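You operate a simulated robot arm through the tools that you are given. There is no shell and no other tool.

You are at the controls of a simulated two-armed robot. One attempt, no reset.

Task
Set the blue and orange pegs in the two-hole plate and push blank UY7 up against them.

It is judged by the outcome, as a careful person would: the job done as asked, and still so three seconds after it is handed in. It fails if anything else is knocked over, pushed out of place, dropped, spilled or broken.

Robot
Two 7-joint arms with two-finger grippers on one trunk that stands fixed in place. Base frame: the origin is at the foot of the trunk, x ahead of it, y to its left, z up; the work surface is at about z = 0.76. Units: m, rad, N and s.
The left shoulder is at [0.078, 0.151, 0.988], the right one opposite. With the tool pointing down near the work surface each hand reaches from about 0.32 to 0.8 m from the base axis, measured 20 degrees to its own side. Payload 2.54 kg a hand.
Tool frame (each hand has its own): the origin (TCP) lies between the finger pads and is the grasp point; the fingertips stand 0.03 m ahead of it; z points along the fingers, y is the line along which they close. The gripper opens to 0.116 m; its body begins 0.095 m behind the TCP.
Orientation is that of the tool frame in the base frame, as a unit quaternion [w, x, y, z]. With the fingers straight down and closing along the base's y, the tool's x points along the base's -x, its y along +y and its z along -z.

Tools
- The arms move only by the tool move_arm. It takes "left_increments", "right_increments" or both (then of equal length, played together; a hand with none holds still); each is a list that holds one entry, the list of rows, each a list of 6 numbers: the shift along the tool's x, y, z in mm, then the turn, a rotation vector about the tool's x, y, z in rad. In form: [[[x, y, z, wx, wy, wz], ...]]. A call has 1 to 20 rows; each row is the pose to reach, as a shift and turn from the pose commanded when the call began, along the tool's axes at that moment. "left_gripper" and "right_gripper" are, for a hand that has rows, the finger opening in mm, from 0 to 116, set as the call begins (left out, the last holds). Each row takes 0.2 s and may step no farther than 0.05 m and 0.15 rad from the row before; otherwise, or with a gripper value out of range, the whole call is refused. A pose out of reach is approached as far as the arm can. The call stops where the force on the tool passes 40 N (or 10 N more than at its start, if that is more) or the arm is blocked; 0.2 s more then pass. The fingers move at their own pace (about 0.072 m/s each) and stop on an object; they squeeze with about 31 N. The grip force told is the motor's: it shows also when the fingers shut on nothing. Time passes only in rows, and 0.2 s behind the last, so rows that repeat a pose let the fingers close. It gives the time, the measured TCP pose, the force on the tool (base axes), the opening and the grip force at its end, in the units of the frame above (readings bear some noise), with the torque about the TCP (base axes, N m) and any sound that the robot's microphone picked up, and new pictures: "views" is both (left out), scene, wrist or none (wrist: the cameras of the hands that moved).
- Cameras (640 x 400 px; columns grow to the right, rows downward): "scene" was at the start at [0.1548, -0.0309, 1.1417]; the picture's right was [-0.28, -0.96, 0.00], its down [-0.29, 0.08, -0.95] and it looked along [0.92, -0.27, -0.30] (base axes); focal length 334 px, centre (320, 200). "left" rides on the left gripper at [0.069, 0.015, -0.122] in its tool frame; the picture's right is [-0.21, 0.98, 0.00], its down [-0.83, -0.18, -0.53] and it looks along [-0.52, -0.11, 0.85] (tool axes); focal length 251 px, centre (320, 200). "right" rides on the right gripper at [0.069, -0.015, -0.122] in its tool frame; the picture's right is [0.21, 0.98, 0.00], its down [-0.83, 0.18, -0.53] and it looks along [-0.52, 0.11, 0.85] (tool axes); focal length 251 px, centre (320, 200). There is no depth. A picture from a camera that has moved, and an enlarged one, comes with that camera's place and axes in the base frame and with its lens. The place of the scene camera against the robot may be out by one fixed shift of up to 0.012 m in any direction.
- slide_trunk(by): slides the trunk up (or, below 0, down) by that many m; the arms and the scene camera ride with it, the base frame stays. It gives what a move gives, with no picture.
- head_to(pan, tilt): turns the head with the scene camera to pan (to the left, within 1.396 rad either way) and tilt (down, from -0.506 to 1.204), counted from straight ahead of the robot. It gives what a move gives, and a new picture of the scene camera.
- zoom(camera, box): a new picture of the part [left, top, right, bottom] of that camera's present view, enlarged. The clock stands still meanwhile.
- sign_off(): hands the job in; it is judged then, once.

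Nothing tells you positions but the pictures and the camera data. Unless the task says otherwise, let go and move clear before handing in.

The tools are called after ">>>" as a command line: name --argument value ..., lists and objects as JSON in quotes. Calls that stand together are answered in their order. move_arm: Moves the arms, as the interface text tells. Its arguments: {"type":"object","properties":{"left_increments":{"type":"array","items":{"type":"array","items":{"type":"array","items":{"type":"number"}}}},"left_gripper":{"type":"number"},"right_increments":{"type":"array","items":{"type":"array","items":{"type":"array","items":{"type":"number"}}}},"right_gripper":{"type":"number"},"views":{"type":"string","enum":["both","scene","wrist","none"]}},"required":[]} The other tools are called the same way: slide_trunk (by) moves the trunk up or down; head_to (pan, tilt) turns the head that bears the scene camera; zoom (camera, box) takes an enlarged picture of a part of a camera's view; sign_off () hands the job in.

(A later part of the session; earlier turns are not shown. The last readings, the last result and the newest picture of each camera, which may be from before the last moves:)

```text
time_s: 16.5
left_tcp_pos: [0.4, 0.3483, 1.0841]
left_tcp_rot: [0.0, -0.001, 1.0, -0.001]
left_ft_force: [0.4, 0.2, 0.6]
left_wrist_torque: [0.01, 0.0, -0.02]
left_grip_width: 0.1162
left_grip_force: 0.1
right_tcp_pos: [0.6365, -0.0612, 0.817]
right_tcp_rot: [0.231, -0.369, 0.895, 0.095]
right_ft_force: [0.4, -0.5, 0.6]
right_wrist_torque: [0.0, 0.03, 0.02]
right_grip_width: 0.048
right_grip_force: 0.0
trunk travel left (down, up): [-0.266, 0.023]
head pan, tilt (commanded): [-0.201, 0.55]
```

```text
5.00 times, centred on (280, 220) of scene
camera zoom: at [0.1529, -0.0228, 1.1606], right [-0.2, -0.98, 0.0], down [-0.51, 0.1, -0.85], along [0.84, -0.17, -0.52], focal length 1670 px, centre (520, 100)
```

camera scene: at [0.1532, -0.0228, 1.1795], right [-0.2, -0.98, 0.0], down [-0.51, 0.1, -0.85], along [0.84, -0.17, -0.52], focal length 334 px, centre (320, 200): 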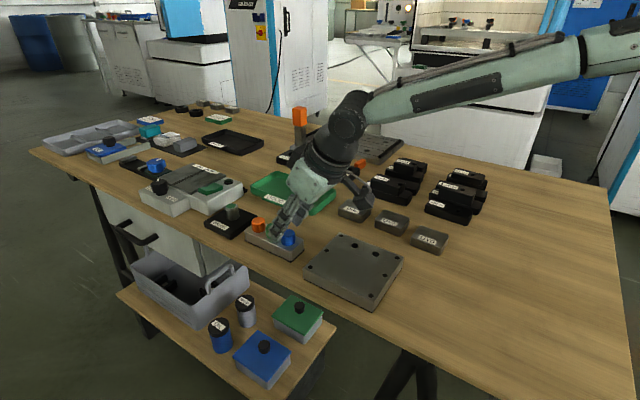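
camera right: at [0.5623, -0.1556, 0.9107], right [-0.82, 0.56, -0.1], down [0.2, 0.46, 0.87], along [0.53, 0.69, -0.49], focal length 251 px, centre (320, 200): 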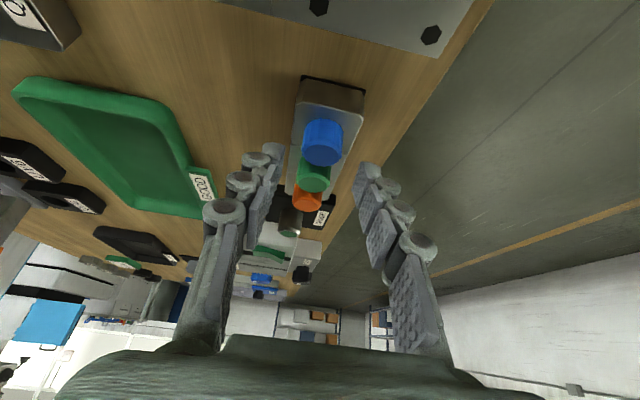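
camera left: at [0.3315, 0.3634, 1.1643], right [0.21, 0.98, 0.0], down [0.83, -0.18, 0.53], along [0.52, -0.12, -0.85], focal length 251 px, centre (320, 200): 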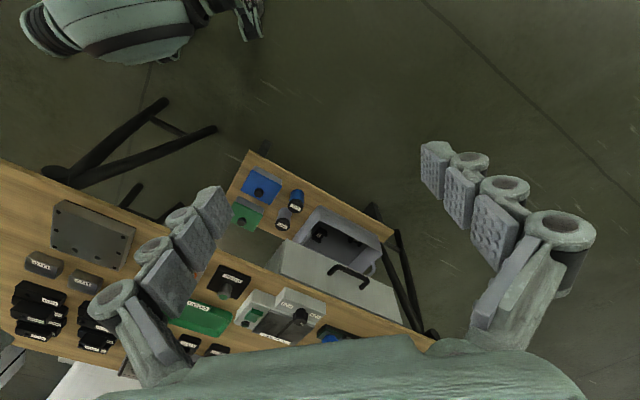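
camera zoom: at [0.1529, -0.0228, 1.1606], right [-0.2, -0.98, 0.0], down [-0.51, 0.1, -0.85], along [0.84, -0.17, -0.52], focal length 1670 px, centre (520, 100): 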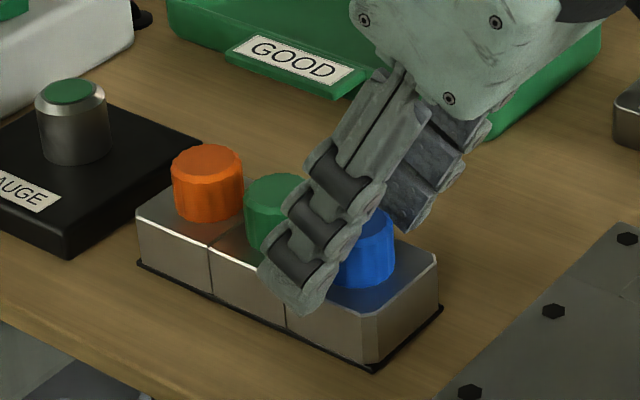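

The fingertips are on either side of the blue cap, clear of the rack. Closing the gripper now.

>>> move_arm --right_increments '[[[0, 0, 0, 0, 0, 0], [0, 0, 0, 0, 0, 0], [0, 0, 0, 0, 0, 0], [0, 0, 0, 0, 0, 0]]]' --right_gripper 5 --views "wrist"

```text
time_s: 17.5
left_tcp_pos: [0.3992, 0.348, 1.0842]
left_tcp_rot: [0.0, -0.001, 1.0, -0.001]
left_ft_force: [0.2, 0.2, 0.5]
left_wrist_torque: [0.04, -0.02, -0.02]
left_grip_width: 0.116
left_grip_force: 0.0
right_tcp_pos: [0.6361, -0.0618, 0.8185]
right_tcp_rot: [0.231, -0.368, 0.896, 0.094]
right_ft_force: [1.0, -0.7, 2.5]
right_wrist_torque: [-0.03, -0.04, -0.02]
right_grip_width: 0.0242
right_grip_force: 31.6
trunk travel left (down, up): [-0.266, 0.023]
head pan, tilt (commanded): [-0.201, 0.55]
camera right: at [0.5624, -0.1556, 0.8922], right [-0.82, 0.56, -0.1], down [0.2, 0.46, 0.87], along [0.53, 0.69, -0.49], focal length 251 px, centre (320, 200)
```

right: 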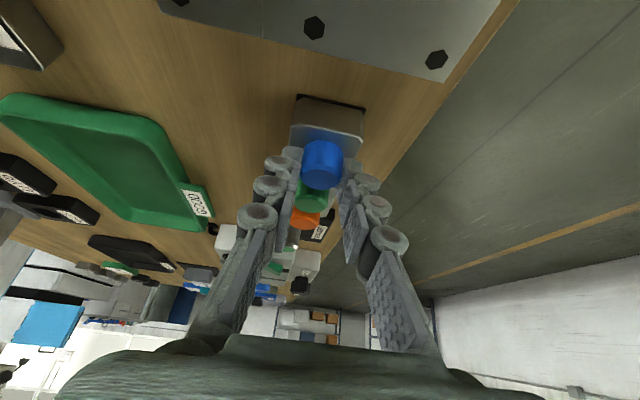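

The blue cap is gripped (24 mm, 31 N). I'll lift straight up with the trunk, then further with the arm.

>>> slide_trunk --by 0.022

>>> move_arm --right_increments '[[[-7, 0, -13, 0, 0, 0], [-14.5, 0, -26.3, 0, 0, 0], [-21.7, 0, -39.4, 0, 0, 0]]]' --views "both"

>>> zoom --camera "scene" --box '[220, 160, 340, 260]'

```text
time_s: 18.2
left_tcp_pos: [0.4009, 0.3482, 1.1044]
left_tcp_rot: [-0.001, -0.001, 1.0, -0.001]
left_ft_force: [-0.1, 0.1, 0.1]
left_wrist_torque: [0.03, 0.01, 0.02]
left_grip_width: 0.1156
left_grip_force: 0.0
right_tcp_pos: [0.6365, -0.0618, 0.838]
right_tcp_rot: [0.231, -0.368, 0.896, 0.094]
right_ft_force: [0.0, -1.1, -0.4]
right_wrist_torque: [-0.02, 0.01, 0.0]
right_grip_width: 0.0244
right_grip_force: 31.1
trunk travel left (down, up): [-0.288, 0.001]
head pan, tilt (commanded): [-0.201, 0.55]
```

```text
time_s: 19.0
left_tcp_pos: [0.4001, 0.3491, 1.1058]
left_tcp_rot: [0.0, 0.0, 1.0, 0.0]
left_ft_force: [0.4, 0.1, -0.8]
left_wrist_torque: [0.02, -0.02, 0.03]
left_grip_width: 0.1161
left_grip_force: 0.0
right_tcp_pos: [0.6376, -0.0611, 0.8852]
right_tcp_rot: [0.231, -0.367, 0.896, 0.095]
right_ft_force: [-0.4, -0.7, 0.2]
right_wrist_torque: [0.01, -0.01, -0.01]
right_grip_width: 0.0243
right_grip_force: 31.3
trunk travel left (down, up): [-0.288, 0.001]
head pan, tilt (commanded): [-0.201, 0.55]
camera scene: at [0.1531, -0.0227, 1.1825], right [-0.2, -0.98, 0.0], down [-0.51, 0.1, -0.85], along [0.84, -0.17, -0.52], focal length 334 px, centre (320, 200)
camera right: at [0.5623, -0.1556, 0.9594], right [-0.82, 0.56, -0.1], down [0.2, 0.46, 0.87], along [0.53, 0.69, -0.49], focal length 251 px, centre (320, 200)
```

scene: 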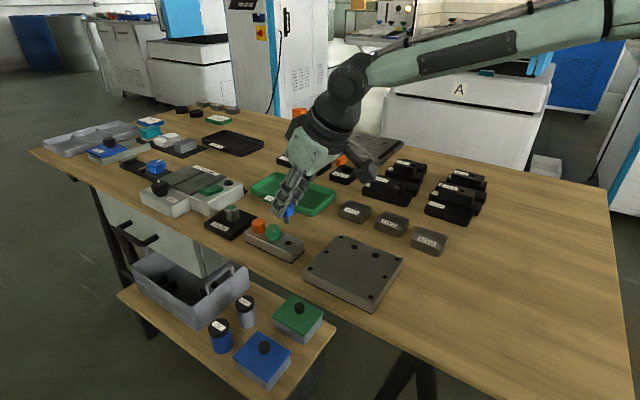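
right: 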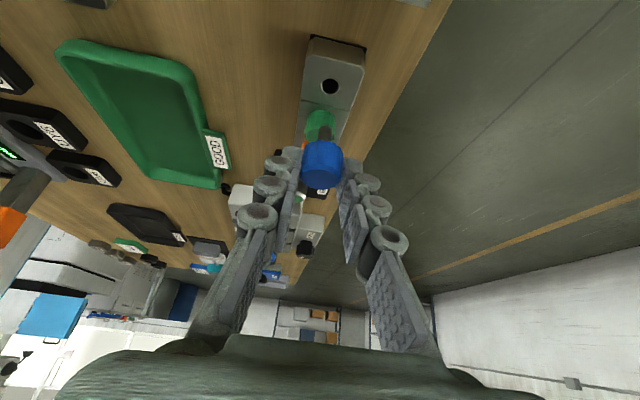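

```text
4.00 times, centred on (280, 210) of scene
camera zoom: at [0.1531, -0.0227, 1.1825], right [-0.2, -0.98, 0.0], down [-0.51, 0.1, -0.85], along [0.84, -0.17, -0.52], focal length 1336 px, centre (480, 160)
```

zoom: 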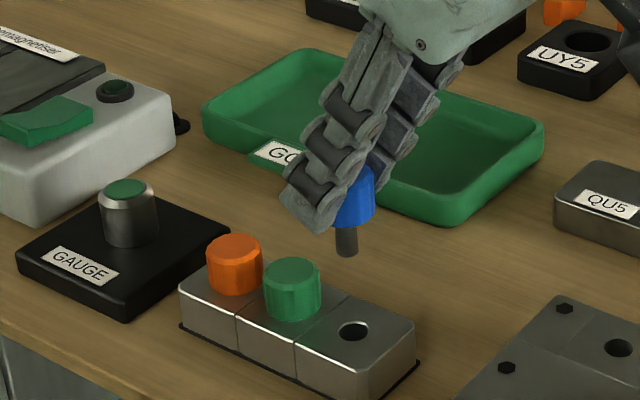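

The blue peg is out, hanging vertically with a ~16 mm shank, and the empty rack hole confirms its position. Next I'll carry it above the plate's inner hole B (0.606, −0.175), keeping height.

>>> move_arm --right_increments '[[[25, -14.7, -13.7, 0, 0, 0], [50, -29.4, -27.4, 0, 0, 0], [75, -44.1, -41.2, 0, 0, 0], [99.8, -58.8, -54.9, 0, 0, 0], [99.8, -58.8, -54.9, 0, 0, 0]]]' --views "both"

>>> zoom --camera "right" --box '[260, 50, 400, 190]'

>>> zoom --camera "scene" --box '[280, 180, 420, 320]'

```text
time_s: 20.2
left_tcp_pos: [0.3996, 0.3479, 1.1064]
left_tcp_rot: [0.0, -0.001, 1.0, -0.001]
left_ft_force: [1.2, 0.0, 0.1]
left_wrist_torque: [-0.01, -0.01, -0.03]
left_grip_width: 0.1158
left_grip_force: 0.0
right_tcp_pos: [0.596, -0.1845, 0.8827]
right_tcp_rot: [0.231, -0.368, 0.896, 0.096]
right_ft_force: [-0.4, -0.1, -1.0]
right_wrist_torque: [0.01, 0.01, -0.01]
right_grip_width: 0.0242
right_grip_force: 30.9
trunk travel left (down, up): [-0.288, 0.001]
head pan, tilt (commanded): [-0.201, 0.55]
camera scene: at [0.1533, -0.0228, 1.1825], right [-0.2, -0.98, 0.0], down [-0.51, 0.1, -0.85], along [0.84, -0.17, -0.52], focal length 334 px, centre (320, 200)
camera right: at [0.5211, -0.278, 0.9581], right [-0.82, 0.56, -0.1], down [0.2, 0.46, 0.87], along [0.53, 0.69, -0.49], focal length 251 px, centre (320, 200)
```

scene: 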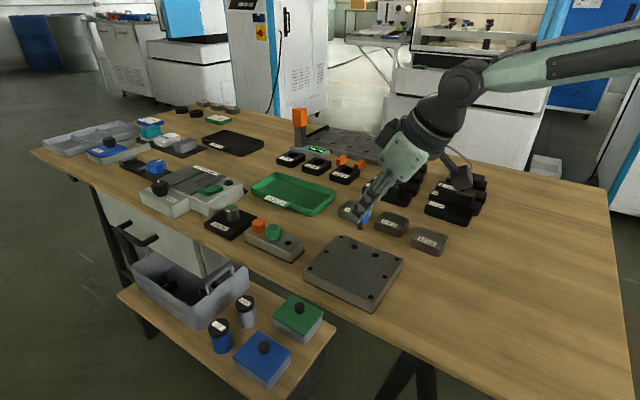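
right: 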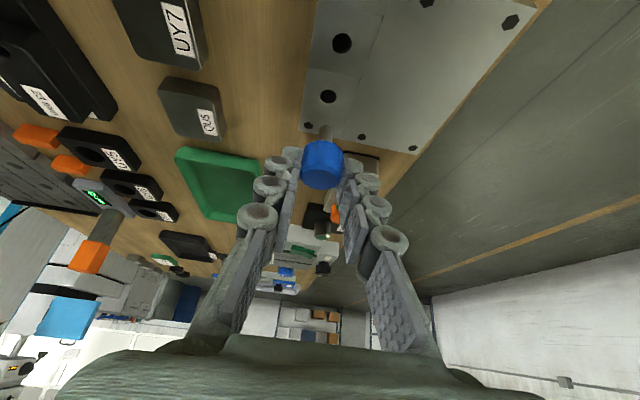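

```text
2.86 times, centred on (330, 120) of right
camera zoom: at [0.5211, -0.278, 0.9581], right [-0.82, 0.56, -0.1], down [0.2, 0.46, 0.87], along [0.53, 0.69, -0.49], focal length 718 px, centre (291, 429)
```

zoom: 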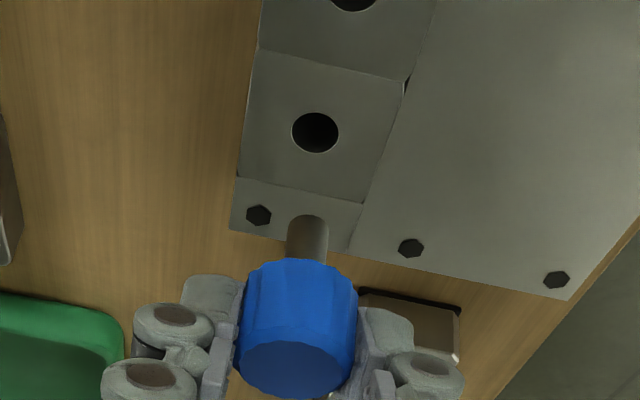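

```text
2.86 times, centred on (350, 250) of scene
camera zoom: at [0.1533, -0.0228, 1.1825], right [-0.2, -0.98, 0.0], down [-0.51, 0.1, -0.85], along [0.84, -0.17, -0.52], focal length 954 px, centre (234, 57)
```

zoom: 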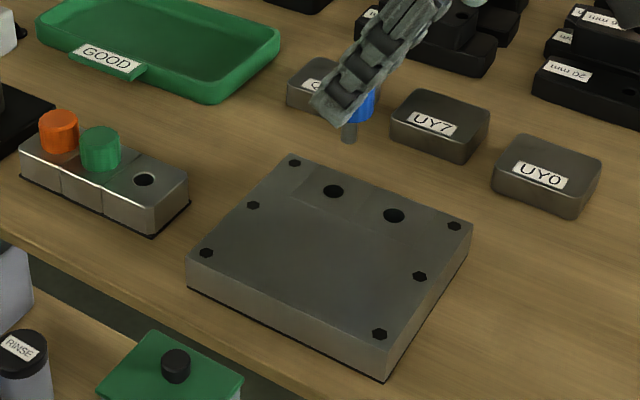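

Hole B sits about 4–5 mm ahead of the peg axis along x and y. I'll correct and lower to leave the shank tip ~8 mm above the plate for a visual check.

>>> move_arm --right_increments '[[[5, 0.6, 16, 0, 0, 0], [10.1, 1.2, 31.6, 0, 0, 0], [10.1, 1.2, 31.6, 0, 0, 0]]]' --views "wrist"

>>> zoom --camera "right" --box '[280, 90, 370, 160]'

>>> zoom --camera "scene" --box '[310, 190, 420, 290]'

```text
time_s: 21.0
left_tcp_pos: [0.3996, 0.3475, 1.1058]
left_tcp_rot: [0.0, -0.001, 1.0, 0.0]
left_ft_force: [0.4, 0.1, -0.2]
left_wrist_torque: [0.02, -0.01, 0.01]
left_grip_width: 0.1159
left_grip_force: 0.0
right_tcp_pos: [0.5998, -0.1782, 0.8513]
right_tcp_rot: [0.231, -0.369, 0.895, 0.095]
right_ft_force: [-0.5, -0.5, -0.1]
right_wrist_torque: [0.02, 0.0, 0.01]
right_grip_width: 0.0243
right_grip_force: 30.8
trunk travel left (down, up): [-0.288, 0.001]
head pan, tilt (commanded): [-0.201, 0.55]
camera right: at [0.5262, -0.2724, 0.9257], right [-0.82, 0.56, -0.1], down [0.2, 0.46, 0.87], along [0.53, 0.69, -0.49], focal length 251 px, centre (320, 200)
```

right: 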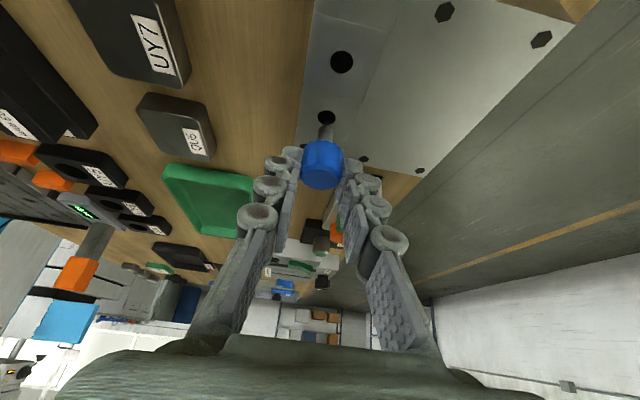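

```text
5.71 times, centred on (325, 125) of right
camera zoom: at [0.5262, -0.2724, 0.9257], right [-0.82, 0.56, -0.1], down [0.2, 0.46, 0.87], along [0.53, 0.69, -0.49], focal length 1437 px, centre (291, 629)
```

zoom: 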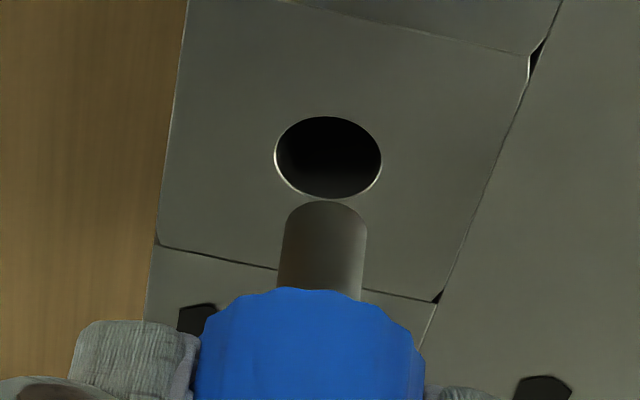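

```text
4.00 times, centred on (365, 240) of scene
camera zoom: at [0.1532, -0.0228, 1.1825], right [-0.2, -0.98, 0.0], down [-0.51, 0.1, -0.85], along [0.84, -0.17, -0.52], focal length 1336 px, centre (140, 40)
```

zoom: 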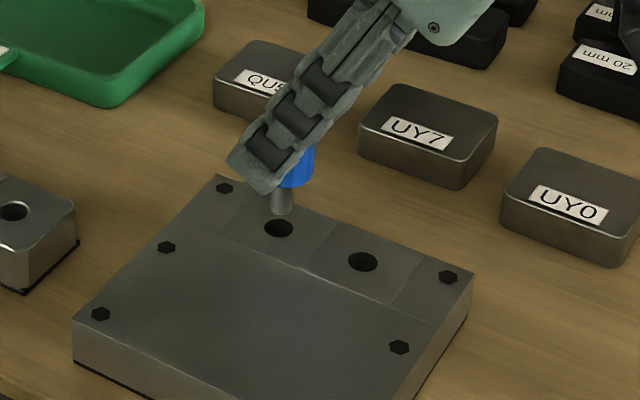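

The shank and hole are both clearly visible and nearly aligned; the shank is ~10 mm and the hole ~13.5 mm. I'll lower another 6 mm (shifting back 1 mm) to remove parallax before the final drop.

>>> move_arm --right_increments '[[[3.8, 0, 4.8, 0, 0, 0], [3.8, 0, 4.8, 0, 0, 0]]]' --views "none"

>>> zoom --camera "right" --box '[290, 105, 360, 155]'

>>> zoom --camera "scene" --box '[340, 215, 400, 265]'

```text
time_s: 21.6
left_tcp_pos: [0.4013, 0.3461, 1.1062]
left_tcp_rot: [0.0, -0.001, 1.0, -0.001]
left_ft_force: [-0.4, 0.5, -0.1]
left_wrist_torque: [0.02, -0.02, 0.01]
left_grip_width: 0.1159
left_grip_force: 0.1
right_tcp_pos: [0.5997, -0.1796, 0.845]
right_tcp_rot: [0.231, -0.367, 0.896, 0.095]
right_ft_force: [-0.6, 0.8, 0.3]
right_wrist_torque: [-0.04, -0.03, -0.01]
right_grip_width: 0.0242
right_grip_force: 31.1
trunk travel left (down, up): [-0.288, 0.001]
head pan, tilt (commanded): [-0.201, 0.55]
```

```text
8.00 times, centred on (325, 130) of right
camera zoom: at [0.5252, -0.2733, 0.9198], right [-0.82, 0.56, -0.1], down [0.2, 0.46, 0.87], along [0.53, 0.69, -0.49], focal length 2012 px, centre (280, 760)
```

zoom: 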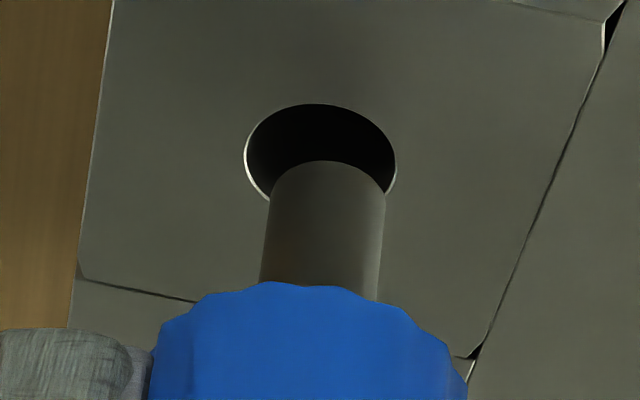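

```text
8.00 times, centred on (370, 240) of scene
camera zoom: at [0.1532, -0.0228, 1.1825], right [-0.2, -0.98, 0.0], down [-0.51, 0.1, -0.85], along [0.84, -0.17, -0.52], focal length 2672 px, centre (-80, -120)
```

zoom: 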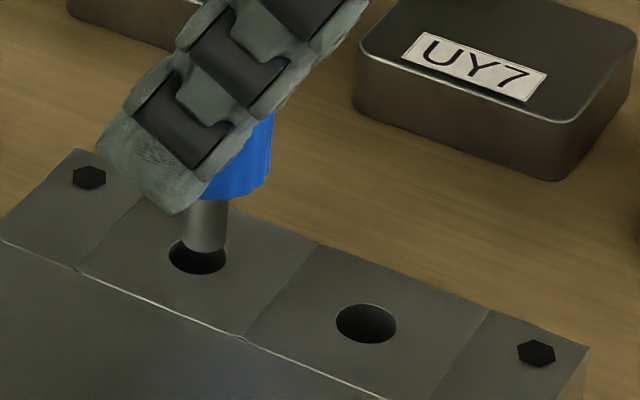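

From both views the peg is ~1.5 mm short along the hole line and ~0.7 mm off across it, with ~7 mm still to drop. I'll make that small correction and lower 4 mm more.

>>> move_arm --right_increments '[[[0.9, -0.6, 4.1, 0, 0, 0], [0.9, -0.6, 4.1, 0, 0, 0]]]' --views "none"

>>> zoom --camera "right" --box '[290, 105, 360, 155]'

>>> zoom --camera "scene" --box '[340, 215, 400, 265]'

```text
time_s: 22.2
left_tcp_pos: [0.4002, 0.35, 1.1074]
left_tcp_rot: [0.0, -0.001, 1.0, -0.001]
left_ft_force: [-0.4, 0.2, 0.1]
left_wrist_torque: [0.0, -0.04, 0.0]
left_grip_width: 0.1161
left_grip_force: 0.1
right_tcp_pos: [0.6008, -0.1798, 0.8407]
right_tcp_rot: [0.23, -0.369, 0.896, 0.095]
right_ft_force: [-0.1, -0.7, 0.0]
right_wrist_torque: [0.0, -0.02, -0.02]
right_grip_width: 0.0241
right_grip_force: 30.6
trunk travel left (down, up): [-0.288, 0.001]
head pan, tilt (commanded): [-0.201, 0.55]
```

```text
8.00 times, centred on (325, 130) of right
camera zoom: at [0.5266, -0.2731, 0.9159], right [-0.82, 0.56, -0.1], down [0.2, 0.46, 0.87], along [0.53, 0.69, -0.49], focal length 2012 px, centre (280, 760)
```

zoom: 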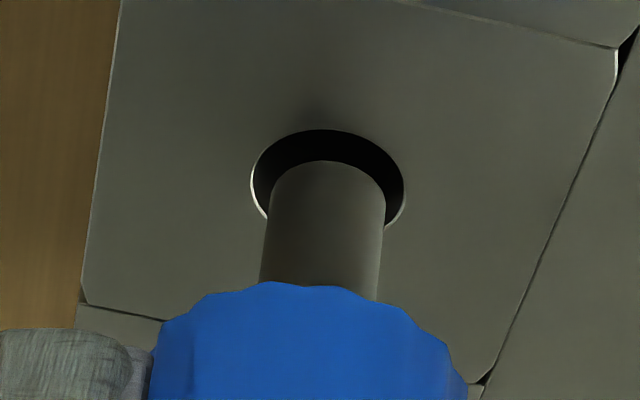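

```text
8.00 times, centred on (370, 240) of scene
camera zoom: at [0.1532, -0.0228, 1.1825], right [-0.2, -0.98, 0.0], down [-0.51, 0.1, -0.85], along [0.84, -0.17, -0.52], focal length 2672 px, centre (-80, -120)
```

zoom: 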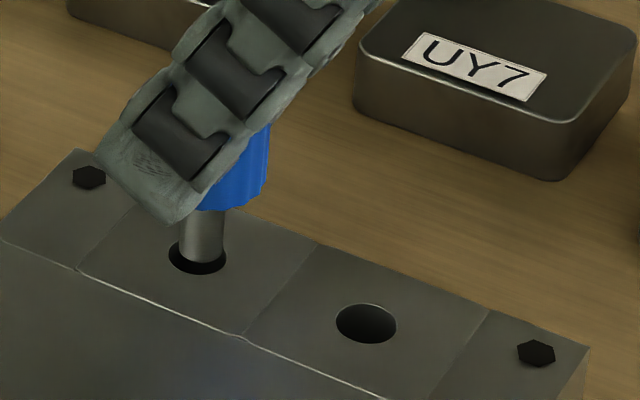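

The shank is now well centred over the hole in both views. I'll lower into the hole in small steps while watching the force.

>>> move_arm --right_increments '[[[1.9, 0, 3.5, 0, 0, 0], [3.9, 0, 7, 0, 0, 0], [3.9, 0, 7, 0, 0, 0]]]' --views "none"

>>> zoom --camera "right" --box '[290, 105, 360, 155]'

>>> zoom --camera "scene" --box '[340, 215, 400, 265]'

```text
time_s: 23.0
left_tcp_pos: [0.3998, 0.3479, 1.1063]
left_tcp_rot: [0.0, 0.0, 1.0, -0.001]
left_ft_force: [0.6, -1.1, 0.4]
left_wrist_torque: [0.0, 0.0, 0.02]
left_grip_width: 0.1162
left_grip_force: 0.1
right_tcp_pos: [0.6013, -0.1783, 0.834]
right_tcp_rot: [0.231, -0.368, 0.896, 0.095]
right_ft_force: [0.5, 0.2, -0.6]
right_wrist_torque: [-0.05, -0.01, 0.02]
right_grip_width: 0.0242
right_grip_force: 31.2
trunk travel left (down, up): [-0.288, 0.001]
head pan, tilt (commanded): [-0.201, 0.55]
```

```text
8.00 times, centred on (325, 130) of right
camera zoom: at [0.5268, -0.2728, 0.9082], right [-0.82, 0.56, -0.1], down [0.2, 0.46, 0.87], along [0.53, 0.69, -0.49], focal length 2012 px, centre (280, 760)
```

zoom: 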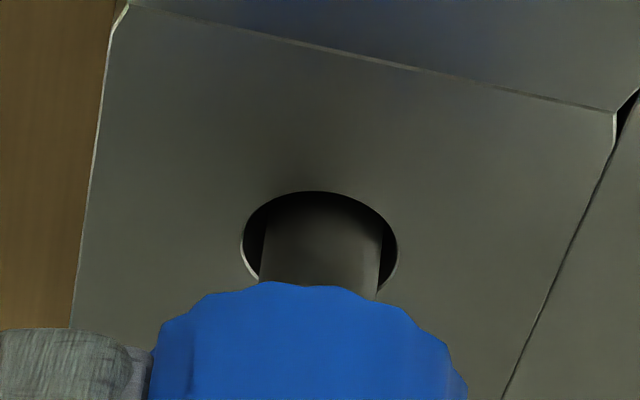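

```text
8.00 times, centred on (370, 240) of scene
camera zoom: at [0.1532, -0.0228, 1.1825], right [-0.2, -0.98, 0.0], down [-0.51, 0.1, -0.85], along [0.84, -0.17, -0.52], focal length 2672 px, centre (-80, -120)
```

zoom: 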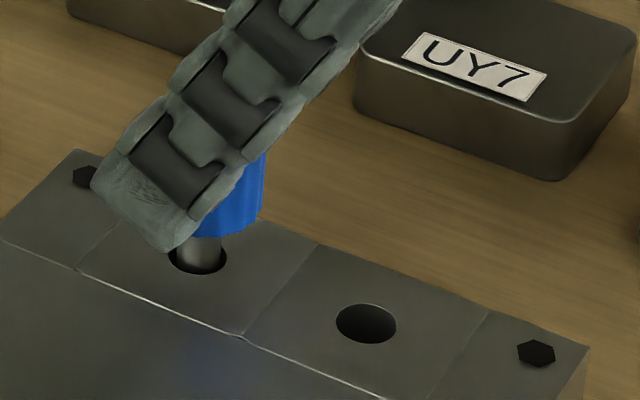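

The shank has entered the hole with no resistance. Continuing down until the cap seats on the plate.

>>> move_arm --right_increments '[[[1.9, 0, 3.5, 0, 0, 0], [4.3, 0, 7.9, 0, 0, 0], [4.3, 0, 7.9, 0, 0, 0]]]' --views "none"

>>> zoom --camera "scene" --box '[340, 215, 400, 265]'

>>> zoom --camera "right" --box '[270, 105, 380, 195]'

```text
time_s: 23.8
left_tcp_pos: [0.4007, 0.3483, 1.1065]
left_tcp_rot: [0.0, -0.001, 1.0, -0.001]
left_ft_force: [-0.8, -0.2, -0.1]
left_wrist_torque: [-0.04, 0.03, -0.07]
left_grip_width: 0.116
left_grip_force: 0.0
right_tcp_pos: [0.6009, -0.178, 0.8246]
right_tcp_rot: [0.229, -0.369, 0.896, 0.095]
right_ft_force: [0.4, 0.4, 0.2]
right_wrist_torque: [-0.01, -0.01, -0.01]
right_grip_width: 0.0241
right_grip_force: 31.3
trunk travel left (down, up): [-0.288, 0.001]
head pan, tilt (commanded): [-0.201, 0.55]
```

```text
8.00 times, centred on (370, 240) of scene
camera zoom: at [0.1532, -0.0228, 1.1825], right [-0.2, -0.98, 0.0], down [-0.51, 0.1, -0.85], along [0.84, -0.17, -0.52], focal length 2672 px, centre (-80, -120)
```

zoom: 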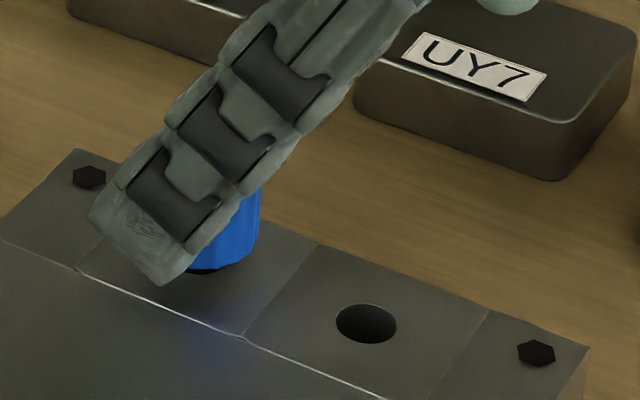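

```text
4.44 times, centred on (325, 150) of right
camera zoom: at [0.527, -0.2725, 0.8992], right [-0.82, 0.56, -0.1], down [0.2, 0.46, 0.87], along [0.53, 0.69, -0.49], focal length 1118 px, centre (298, 422)
```

zoom: 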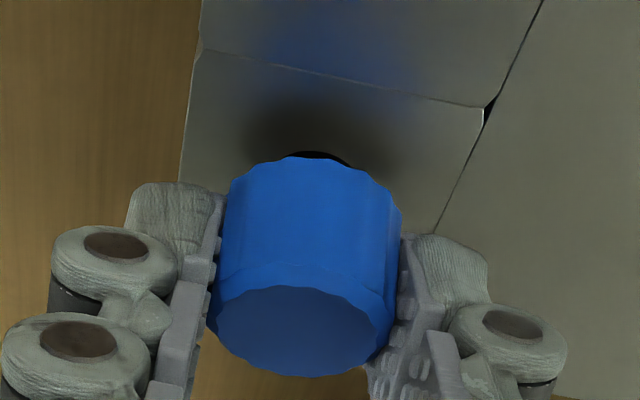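

The cap is just a few millimetres above the plate. Lowering 3 mm, then finishing in 1 mm steps.

>>> move_arm --right_increments '[[[0.7, 0, 1.3, 0, 0, 0], [1.4, 0, 2.6, 0, 0, 0], [1.4, 0, 2.6, 0, 0, 0]]]' --views "none"

>>> zoom --camera "scene" --box '[340, 215, 400, 265]'

>>> zoom --camera "right" --box '[270, 105, 380, 195]'

```text
time_s: 24.6
left_tcp_pos: [0.4003, 0.3488, 1.1054]
left_tcp_rot: [0.0, 0.0, 1.0, -0.001]
left_ft_force: [0.6, 0.3, 1.0]
left_wrist_torque: [-0.01, 0.02, 0.02]
left_grip_width: 0.116
left_grip_force: 0.0
right_tcp_pos: [0.6018, -0.1784, 0.8212]
right_tcp_rot: [0.232, -0.368, 0.895, 0.094]
right_ft_force: [1.2, 0.0, -0.5]
right_wrist_torque: [0.05, 0.0, -0.03]
right_grip_width: 0.0242
right_grip_force: 30.8
trunk travel left (down, up): [-0.288, 0.001]
head pan, tilt (commanded): [-0.201, 0.55]
```

```text
8.00 times, centred on (370, 240) of scene
camera zoom: at [0.1532, -0.0228, 1.1825], right [-0.2, -0.98, 0.0], down [-0.51, 0.1, -0.85], along [0.84, -0.17, -0.52], focal length 2672 px, centre (-80, -120)
```

zoom: 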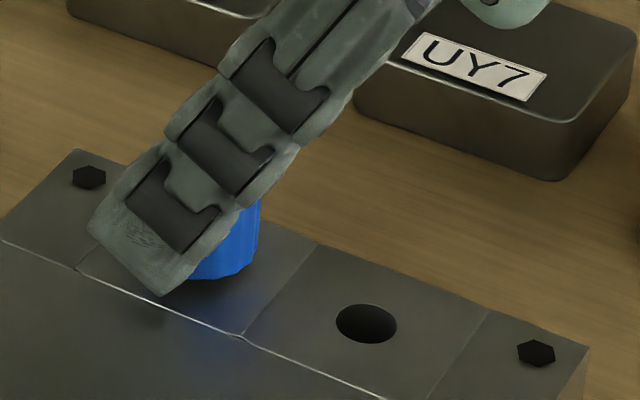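

```text
4.44 times, centred on (325, 150) of right
camera zoom: at [0.5271, -0.2726, 0.8961], right [-0.82, 0.56, -0.1], down [0.2, 0.46, 0.87], along [0.53, 0.69, -0.49], focal length 1118 px, centre (298, 422)
```

zoom: 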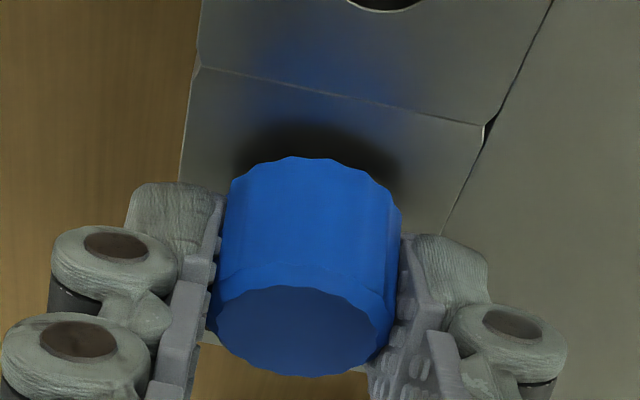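

The cap is nearly on the plate. One more millimetre to feel for contact.

>>> move_arm --right_increments '[[[0.5, 0, 0.9, 0, 0, 0], [0.5, 0, 0.9, 0, 0, 0]]]' --views "none"

```text
time_s: 25.2
left_tcp_pos: [0.4021, 0.3474, 1.1059]
left_tcp_rot: [0.0, -0.001, 1.0, -0.001]
left_ft_force: [1.1, -0.4, -0.4]
left_wrist_torque: [0.01, 0.0, 0.01]
left_grip_width: 0.1158
left_grip_force: 0.0
right_tcp_pos: [0.6013, -0.1785, 0.821]
right_tcp_rot: [0.231, -0.368, 0.896, 0.095]
right_ft_force: [-0.6, -0.4, 0.3]
right_wrist_torque: [-0.01, -0.01, 0.0]
right_grip_width: 0.0245
right_grip_force: 31.2
trunk travel left (down, up): [-0.288, 0.001]
head pan, tilt (commanded): [-0.201, 0.55]
```

>>> move_arm --right_increments '[[[0.5, 0, 0.9, 0, 0, 0], [0.5, 0, 0.9, 0, 0, 0]]]' --views "none"

>>> zoom --camera "scene" --box '[340, 215, 400, 265]'

```text
time_s: 25.8
left_tcp_pos: [0.4008, 0.3487, 1.1054]
left_tcp_rot: [0.0, -0.001, 1.0, -0.001]
left_ft_force: [0.0, 0.3, 0.7]
left_wrist_torque: [0.01, 0.0, 0.02]
left_grip_width: 0.1157
left_grip_force: 0.1
right_tcp_pos: [0.6005, -0.1786, 0.8192]
right_tcp_rot: [0.23, -0.369, 0.896, 0.095]
right_ft_force: [-0.7, 1.2, -0.4]
right_wrist_torque: [0.0, 0.01, 0.0]
right_grip_width: 0.0242
right_grip_force: 30.7
trunk travel left (down, up): [-0.288, 0.001]
head pan, tilt (commanded): [-0.201, 0.55]
```

```text
8.00 times, centred on (370, 240) of scene
camera zoom: at [0.1532, -0.0228, 1.1825], right [-0.2, -0.98, 0.0], down [-0.51, 0.1, -0.85], along [0.84, -0.17, -0.52], focal length 2672 px, centre (-80, -120)
```

zoom: 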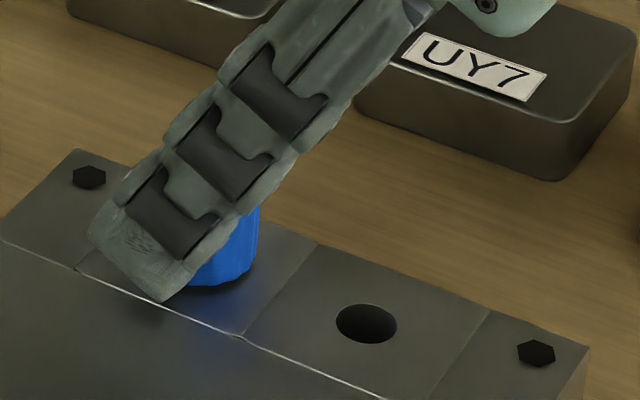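

>>> move_arm --right_increments '[[[0.4, 0, 0.8, 0, 0, 0], [0.4, 0, 0.8, 0, 0, 0]]]' --views "none"

```text
time_s: 26.4
left_tcp_pos: [0.4002, 0.3483, 1.1053]
left_tcp_rot: [0.0, -0.001, 1.0, -0.001]
left_ft_force: [-0.2, 0.6, -0.8]
left_wrist_torque: [0.0, 0.02, 0.0]
left_grip_width: 0.1159
left_grip_force: 0.1
right_tcp_pos: [0.6015, -0.1796, 0.8182]
right_tcp_rot: [0.23, -0.369, 0.896, 0.095]
right_ft_force: [-0.7, 0.1, -0.3]
right_wrist_torque: [0.01, -0.03, 0.01]
right_grip_width: 0.0241
right_grip_force: 31.1
trunk travel left (down, up): [-0.288, 0.001]
head pan, tilt (commanded): [-0.201, 0.55]
```

>>> move_arm --right_increments '[[[0.4, 0, 0.8, 0, 0, 0], [0.4, 0, 0.8, 0, 0, 0]]]' --views "none"

>>> zoom --camera "scene" --box '[340, 215, 400, 265]'

>>> zoom --camera "right" --box '[270, 105, 380, 195]'

```text
time_s: 27.0
left_tcp_pos: [0.4005, 0.3475, 1.1063]
left_tcp_rot: [0.0, -0.001, 1.0, -0.001]
left_ft_force: [0.1, -0.1, 0.5]
left_wrist_torque: [-0.04, -0.01, 0.0]
left_grip_width: 0.116
left_grip_force: 0.0
right_tcp_pos: [0.6022, -0.1794, 0.8166]
right_tcp_rot: [0.23, -0.368, 0.896, 0.095]
right_ft_force: [0.2, -0.5, -1.0]
right_wrist_torque: [-0.01, 0.01, -0.01]
right_grip_width: 0.024
right_grip_force: 31.2
trunk travel left (down, up): [-0.288, 0.001]
head pan, tilt (commanded): [-0.201, 0.55]
```

```text
8.00 times, centred on (370, 240) of scene
camera zoom: at [0.1532, -0.0228, 1.1825], right [-0.2, -0.98, 0.0], down [-0.51, 0.1, -0.85], along [0.84, -0.17, -0.52], focal length 2672 px, centre (-80, -120)
```

zoom: 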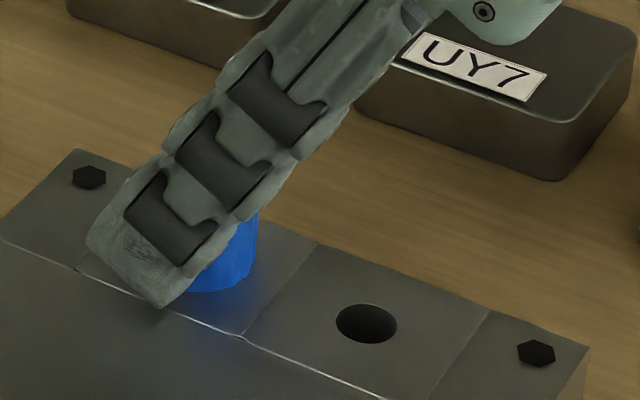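

```text
4.44 times, centred on (325, 150) of right
camera zoom: at [0.5274, -0.2724, 0.8923], right [-0.82, 0.56, -0.1], down [0.2, 0.46, 0.87], along [0.53, 0.69, -0.49], focal length 1118 px, centre (298, 422)
```

zoom: 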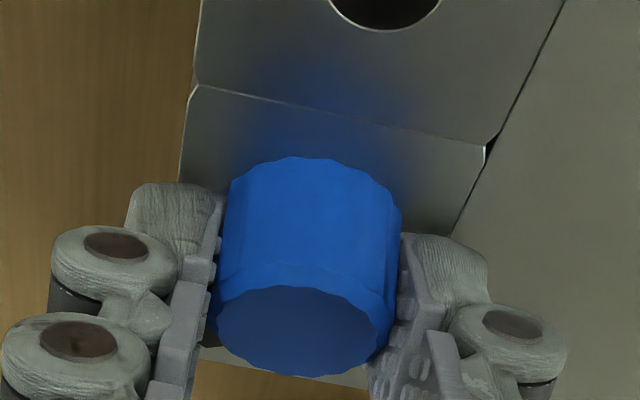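

The cap base now meets its own shadow on the plate, so it is seated. Opening the fingers.

>>> move_arm --right_increments '[[[0, 0, 0, 0, 0, 0], [0, 0, 0, 0, 0, 0], [0, 0, 0, 0, 0, 0]]]' --right_gripper 48 --views "none"

>>> zoom --camera "right" --box '[240, 85, 400, 215]'

>>> zoom --camera "scene" --box '[330, 205, 410, 270]'

```text
time_s: 27.8
left_tcp_pos: [0.4, 0.3485, 1.1062]
left_tcp_rot: [0.0, -0.001, 1.0, -0.001]
left_ft_force: [0.5, 1.0, 0.2]
left_wrist_torque: [0.0, 0.0, 0.02]
left_grip_width: 0.1155
left_grip_force: 0.0
right_tcp_pos: [0.6016, -0.179, 0.8179]
right_tcp_rot: [0.231, -0.368, 0.896, 0.095]
right_ft_force: [-0.5, -0.1, 1.7]
right_wrist_torque: [-0.01, 0.02, -0.01]
right_grip_width: 0.048
right_grip_force: 0.1
trunk travel left (down, up): [-0.288, 0.001]
head pan, tilt (commanded): [-0.201, 0.55]
```

```text
3.08 times, centred on (320, 150) of right
camera zoom: at [0.5274, -0.2724, 0.8924], right [-0.82, 0.56, -0.1], down [0.2, 0.46, 0.87], along [0.53, 0.69, -0.49], focal length 774 px, centre (320, 354)
```

zoom: 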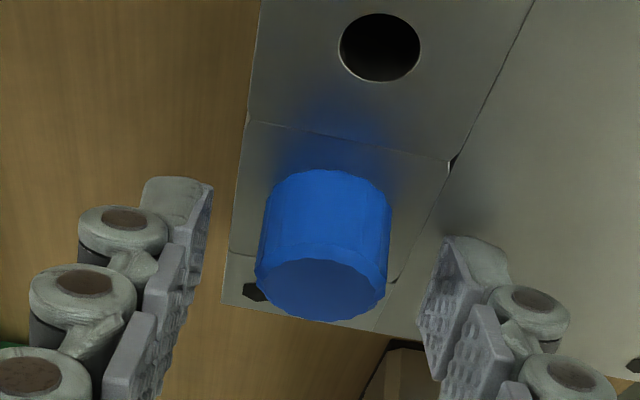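

```text
6.15 times, centred on (370, 238) of scene
camera zoom: at [0.1532, -0.0228, 1.1825], right [-0.2, -0.98, 0.0], down [-0.51, 0.1, -0.85], along [0.84, -0.17, -0.52], focal length 2055 px, centre (12, -31)
```

zoom: 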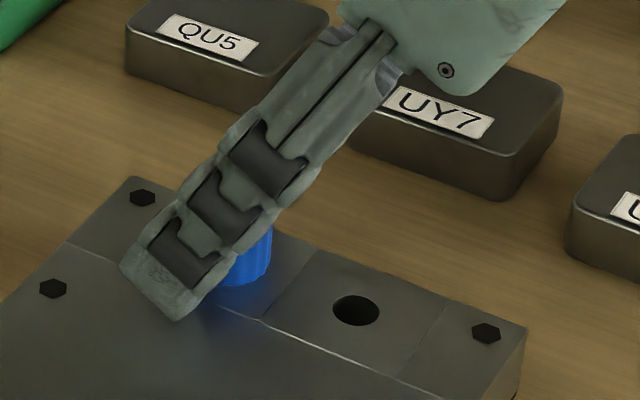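

Blue is set in hole B and released. I'll rise clear and take a look to confirm, then go for the orange peg.

>>> move_arm --right_increments '[[[-14.5, 0, -26.3, 0, 0, 0], [-29, 0, -52.6, 0, 0, 0], [-33.7, 0, -61.3, 0, 0, 0]]]' --views "both"

>>> zoom --camera "scene" --box '[330, 205, 410, 270]'

```text
time_s: 28.6
left_tcp_pos: [0.4003, 0.3487, 1.1056]
left_tcp_rot: [0.0, -0.001, 1.0, 0.0]
left_ft_force: [0.2, 0.5, 0.0]
left_wrist_torque: [-0.03, 0.01, 0.0]
left_grip_width: 0.1162
left_grip_force: 0.1
right_tcp_pos: [0.6015, -0.1777, 0.8871]
right_tcp_rot: [0.23, -0.369, 0.896, 0.095]
right_ft_force: [-0.9, -0.5, 0.1]
right_wrist_torque: [0.0, -0.01, 0.03]
right_grip_width: 0.0481
right_grip_force: 0.0
trunk travel left (down, up): [-0.288, 0.001]
head pan, tilt (commanded): [-0.201, 0.55]
camera scene: at [0.1532, -0.0228, 1.1825], right [-0.2, -0.98, 0.0], down [-0.51, 0.1, -0.85], along [0.84, -0.17, -0.52], focal length 334 px, centre (320, 200)
camera right: at [0.5273, -0.2722, 0.9626], right [-0.82, 0.56, -0.1], down [0.2, 0.46, 0.87], along [0.53, 0.69, -0.49], focal length 251 px, centre (320, 200)
```

scene: 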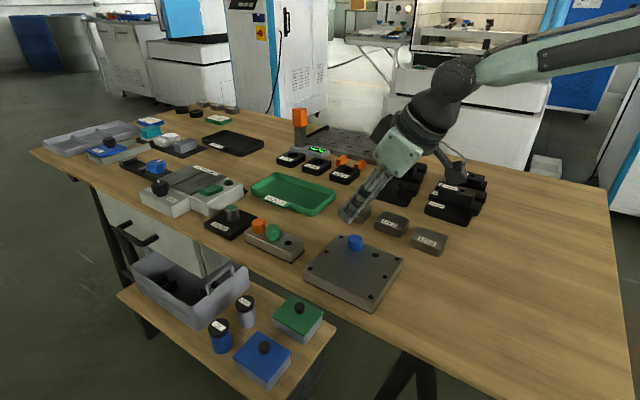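
right: 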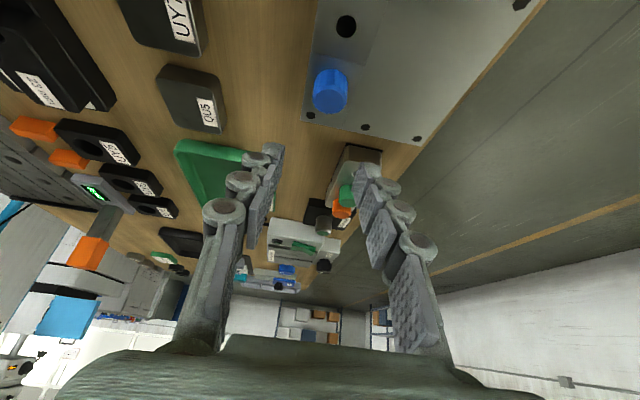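

```text
6.15 times, centred on (370, 238) of scene
camera zoom: at [0.1532, -0.0228, 1.1825], right [-0.2, -0.98, 0.0], down [-0.51, 0.1, -0.85], along [0.84, -0.17, -0.52], focal length 2055 px, centre (12, -31)
```

zoom: 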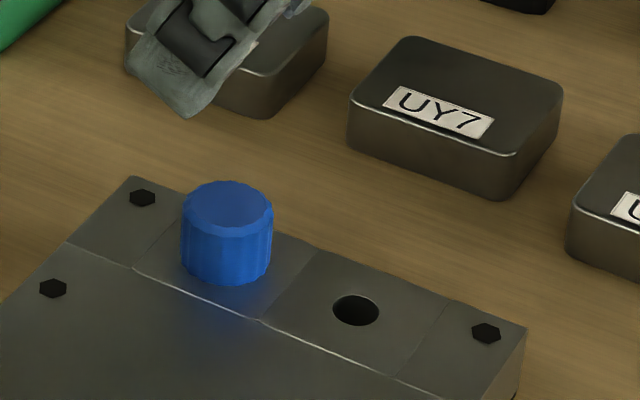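

Blue is fully seated in the plate. Now I'll go back over the rack and increase the tilt to about 0.9 rad to see whether the hand can reach the orange peg (≈0.698, 0.000).

>>> move_arm --right_increments '[[[-31, 19, 17, 0, 0, 0], [-62, 38, 34, 0, 0, 0], [-93.6, 57.5, 51.5, 0, 0, 0], [-93.6, 57.5, 51.5, 0, -0.13, 0], [-93.6, 57.5, 51.5, 0, -0.26, 0], [-93.6, 57.5, 51.5, 0, -0.4, 0], [-93.6, 57.5, 51.5, 0, -0.4, 0]]]' --views "scene"

```text
time_s: 30.2
left_tcp_pos: [0.4005, 0.3471, 1.1057]
left_tcp_rot: [0.001, -0.001, 1.0, -0.001]
left_ft_force: [0.3, 0.0, 0.4]
left_wrist_torque: [0.0, -0.01, -0.02]
left_grip_width: 0.1158
left_grip_force: 0.0
right_tcp_pos: [0.6367, -0.062, 0.8875]
right_tcp_rot: [0.404, -0.342, 0.832, 0.167]
right_ft_force: [0.6, -0.2, 0.1]
right_wrist_torque: [-0.02, -0.01, 0.0]
right_grip_width: 0.048
right_grip_force: 0.1
trunk travel left (down, up): [-0.288, 0.001]
head pan, tilt (commanded): [-0.201, 0.55]
camera scene: at [0.1531, -0.0227, 1.1825], right [-0.2, -0.98, 0.0], down [-0.51, 0.1, -0.85], along [0.84, -0.17, -0.52], focal length 334 px, centre (320, 200)
```

scene: 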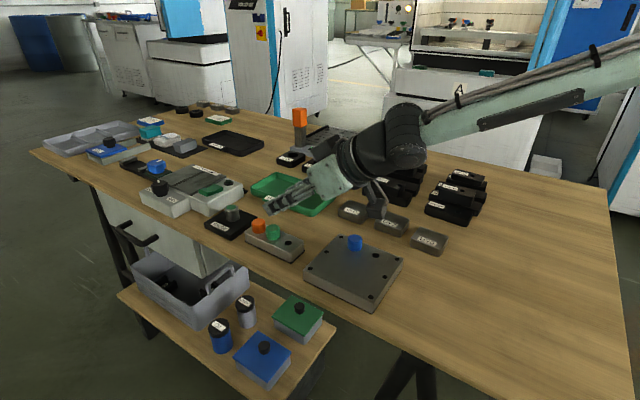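

The 0.9 rad tilt was reached. Now I'll try advancing along the rack toward orange at this height.

>>> move_arm --right_increments '[[[-14, 0, 17.7, 0, 0, 0], [-27.8, 0, 35.4, 0, 0, 0], [-27.8, 0, 35.4, 0, 0, 0]]]' --views "wrist"

```text
time_s: 31.0
left_tcp_pos: [0.4006, 0.3489, 1.105]
left_tcp_rot: [0.0, -0.002, 1.0, -0.002]
left_ft_force: [0.3, 0.4, -0.3]
left_wrist_torque: [-0.01, -0.02, 0.0]
left_grip_width: 0.1158
left_grip_force: 0.0
right_tcp_pos: [0.6694, -0.0294, 0.8871]
right_tcp_rot: [0.404, -0.341, 0.832, 0.166]
right_ft_force: [-0.2, -0.1, 0.4]
right_wrist_torque: [-0.01, -0.02, 0.0]
right_grip_width: 0.0478
right_grip_force: 0.0
trunk travel left (down, up): [-0.288, 0.001]
head pan, tilt (commanded): [-0.201, 0.55]
camera right: at [0.5814, -0.1377, 0.9099], right [-0.78, 0.6, -0.17], down [-0.06, 0.19, 0.98], along [0.62, 0.78, -0.11], focal length 251 px, centre (320, 200)
```

right: 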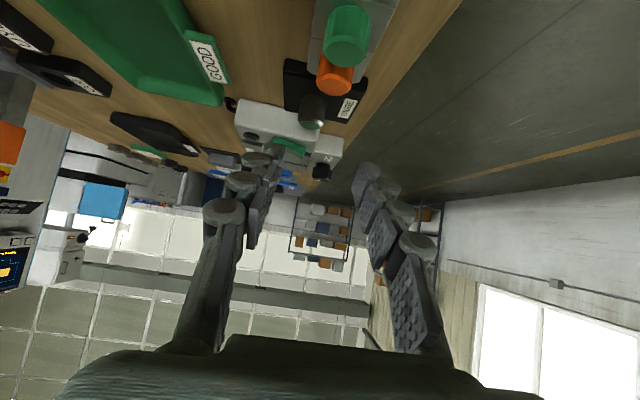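

The hand reaches farther with the tilt. I'll see if a milder tilt (0.7) still reaches the orange station at this height; the trunk can then do the vertical part.

>>> move_arm --right_increments '[[[-8.3, 0, 10.6, 0, 0.07, 0], [-16.7, 0, 21.2, 0, 0.14, 0], [-16.7, 0, 21.2, 0, 0.2, 0], [-16.7, 0, 21.2, 0, 0.2, 0]]]' --views "wrist"

```text
time_s: 32.0
left_tcp_pos: [0.4003, 0.3476, 1.1051]
left_tcp_rot: [0.0, -0.001, 1.0, -0.001]
left_ft_force: [-0.1, -0.9, 0.1]
left_wrist_torque: [-0.02, -0.01, -0.01]
left_grip_width: 0.1157
left_grip_force: 0.1
right_tcp_pos: [0.6733, -0.0295, 0.8921]
right_tcp_rot: [0.318, -0.358, 0.868, 0.132]
right_ft_force: [-1.0, -0.4, -0.1]
right_wrist_torque: [-0.01, 0.01, 0.0]
right_grip_width: 0.0478
right_grip_force: 0.1
right hand out of reach, approached as far as the arm can: row 2, 3, 4
trunk travel left (down, up): [-0.288, 0.001]
head pan, tilt (commanded): [-0.201, 0.55]
camera right: at [0.5902, -0.1326, 0.9439], right [-0.8, 0.58, -0.14], down [0.07, 0.33, 0.94], along [0.59, 0.75, -0.31], focal length 251 px, centre (320, 200)
```

right: 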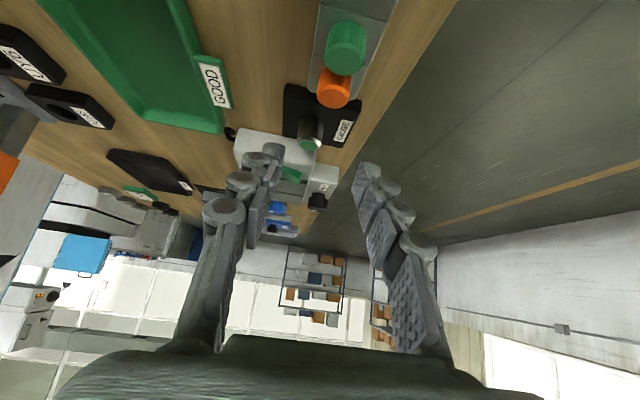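

With 0.7 rad it falls ~24 mm short, so I need about 0.95 rad for orange. I'll tilt further and then move over the orange station.

>>> move_arm --right_increments '[[[0, 0, 0, 0, -0.125, 0], [0, 0, 0, 0, -0.25, 0], [-7, 1.7, 5.9, 0, -0.25, 0], [-13.8, 3.5, 11.7, 0, -0.25, 0], [-13.8, 3.5, 11.7, 0, -0.25, 0]]]' --views "both"

>>> zoom --camera "right" --box '[240, 0, 400, 100]'

>>> zoom --camera "scene" --box '[210, 160, 330, 270]'

```text
time_s: 33.2
left_tcp_pos: [0.4001, 0.3481, 1.1055]
left_tcp_rot: [0.0, -0.001, 1.0, -0.001]
left_ft_force: [-0.4, -0.2, 0.2]
left_wrist_torque: [-0.02, -0.01, -0.01]
left_grip_width: 0.1159
left_grip_force: 0.1
right_tcp_pos: [0.6847, -0.015, 0.8943]
right_tcp_rot: [0.425, -0.338, 0.821, 0.175]
right_ft_force: [-0.4, 0.1, 0.0]
right_wrist_torque: [-0.01, -0.01, 0.01]
right_grip_width: 0.0481
right_grip_force: 0.0
trunk travel left (down, up): [-0.288, 0.001]
head pan, tilt (commanded): [-0.201, 0.55]
camera scene: at [0.1532, -0.0228, 1.1825], right [-0.2, -0.98, 0.0], down [-0.51, 0.1, -0.85], along [0.84, -0.17, -0.52], focal length 334 px, centre (320, 200)
camera right: at [0.5956, -0.1231, 0.91], right [-0.78, 0.61, -0.17], down [-0.1, 0.16, 0.98], along [0.62, 0.78, -0.06], focal length 251 px, centre (320, 200)
```

scene: 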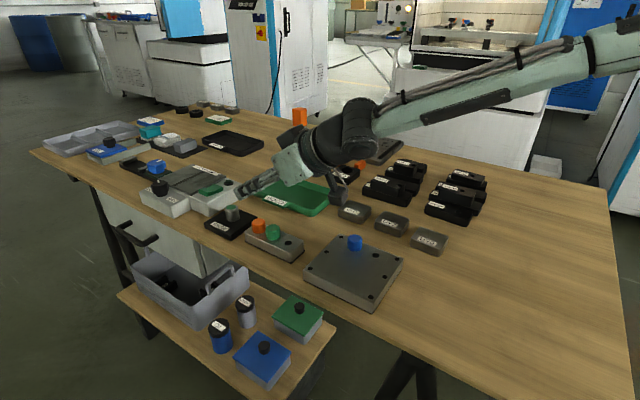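
right: 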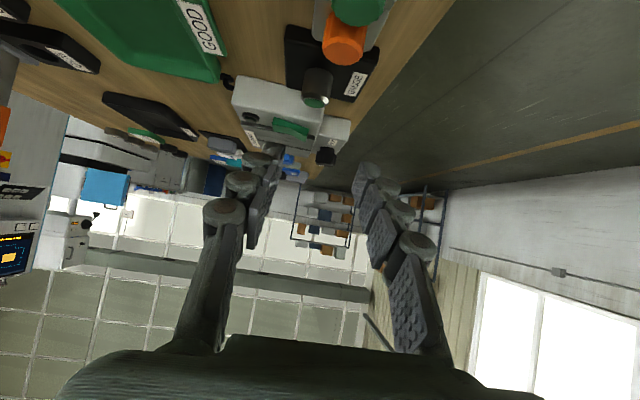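

```text
4.00 times, centred on (320, 50) of right
camera zoom: at [0.5956, -0.1231, 0.91], right [-0.78, 0.61, -0.17], down [-0.1, 0.16, 0.98], along [0.62, 0.78, -0.06], focal length 1006 px, centre (320, 800)
```

zoom: 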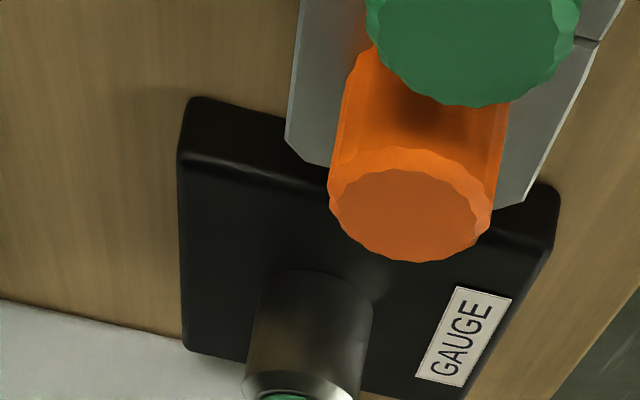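

```text
3.64 times, centred on (270, 215) of scene
camera zoom: at [0.1532, -0.0228, 1.1825], right [-0.2, -0.98, 0.0], down [-0.51, 0.1, -0.85], along [0.84, -0.17, -0.52], focal length 1214 px, centre (502, 146)
```

zoom: 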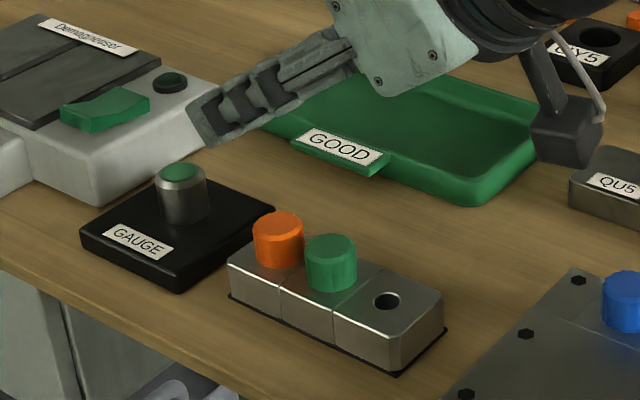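

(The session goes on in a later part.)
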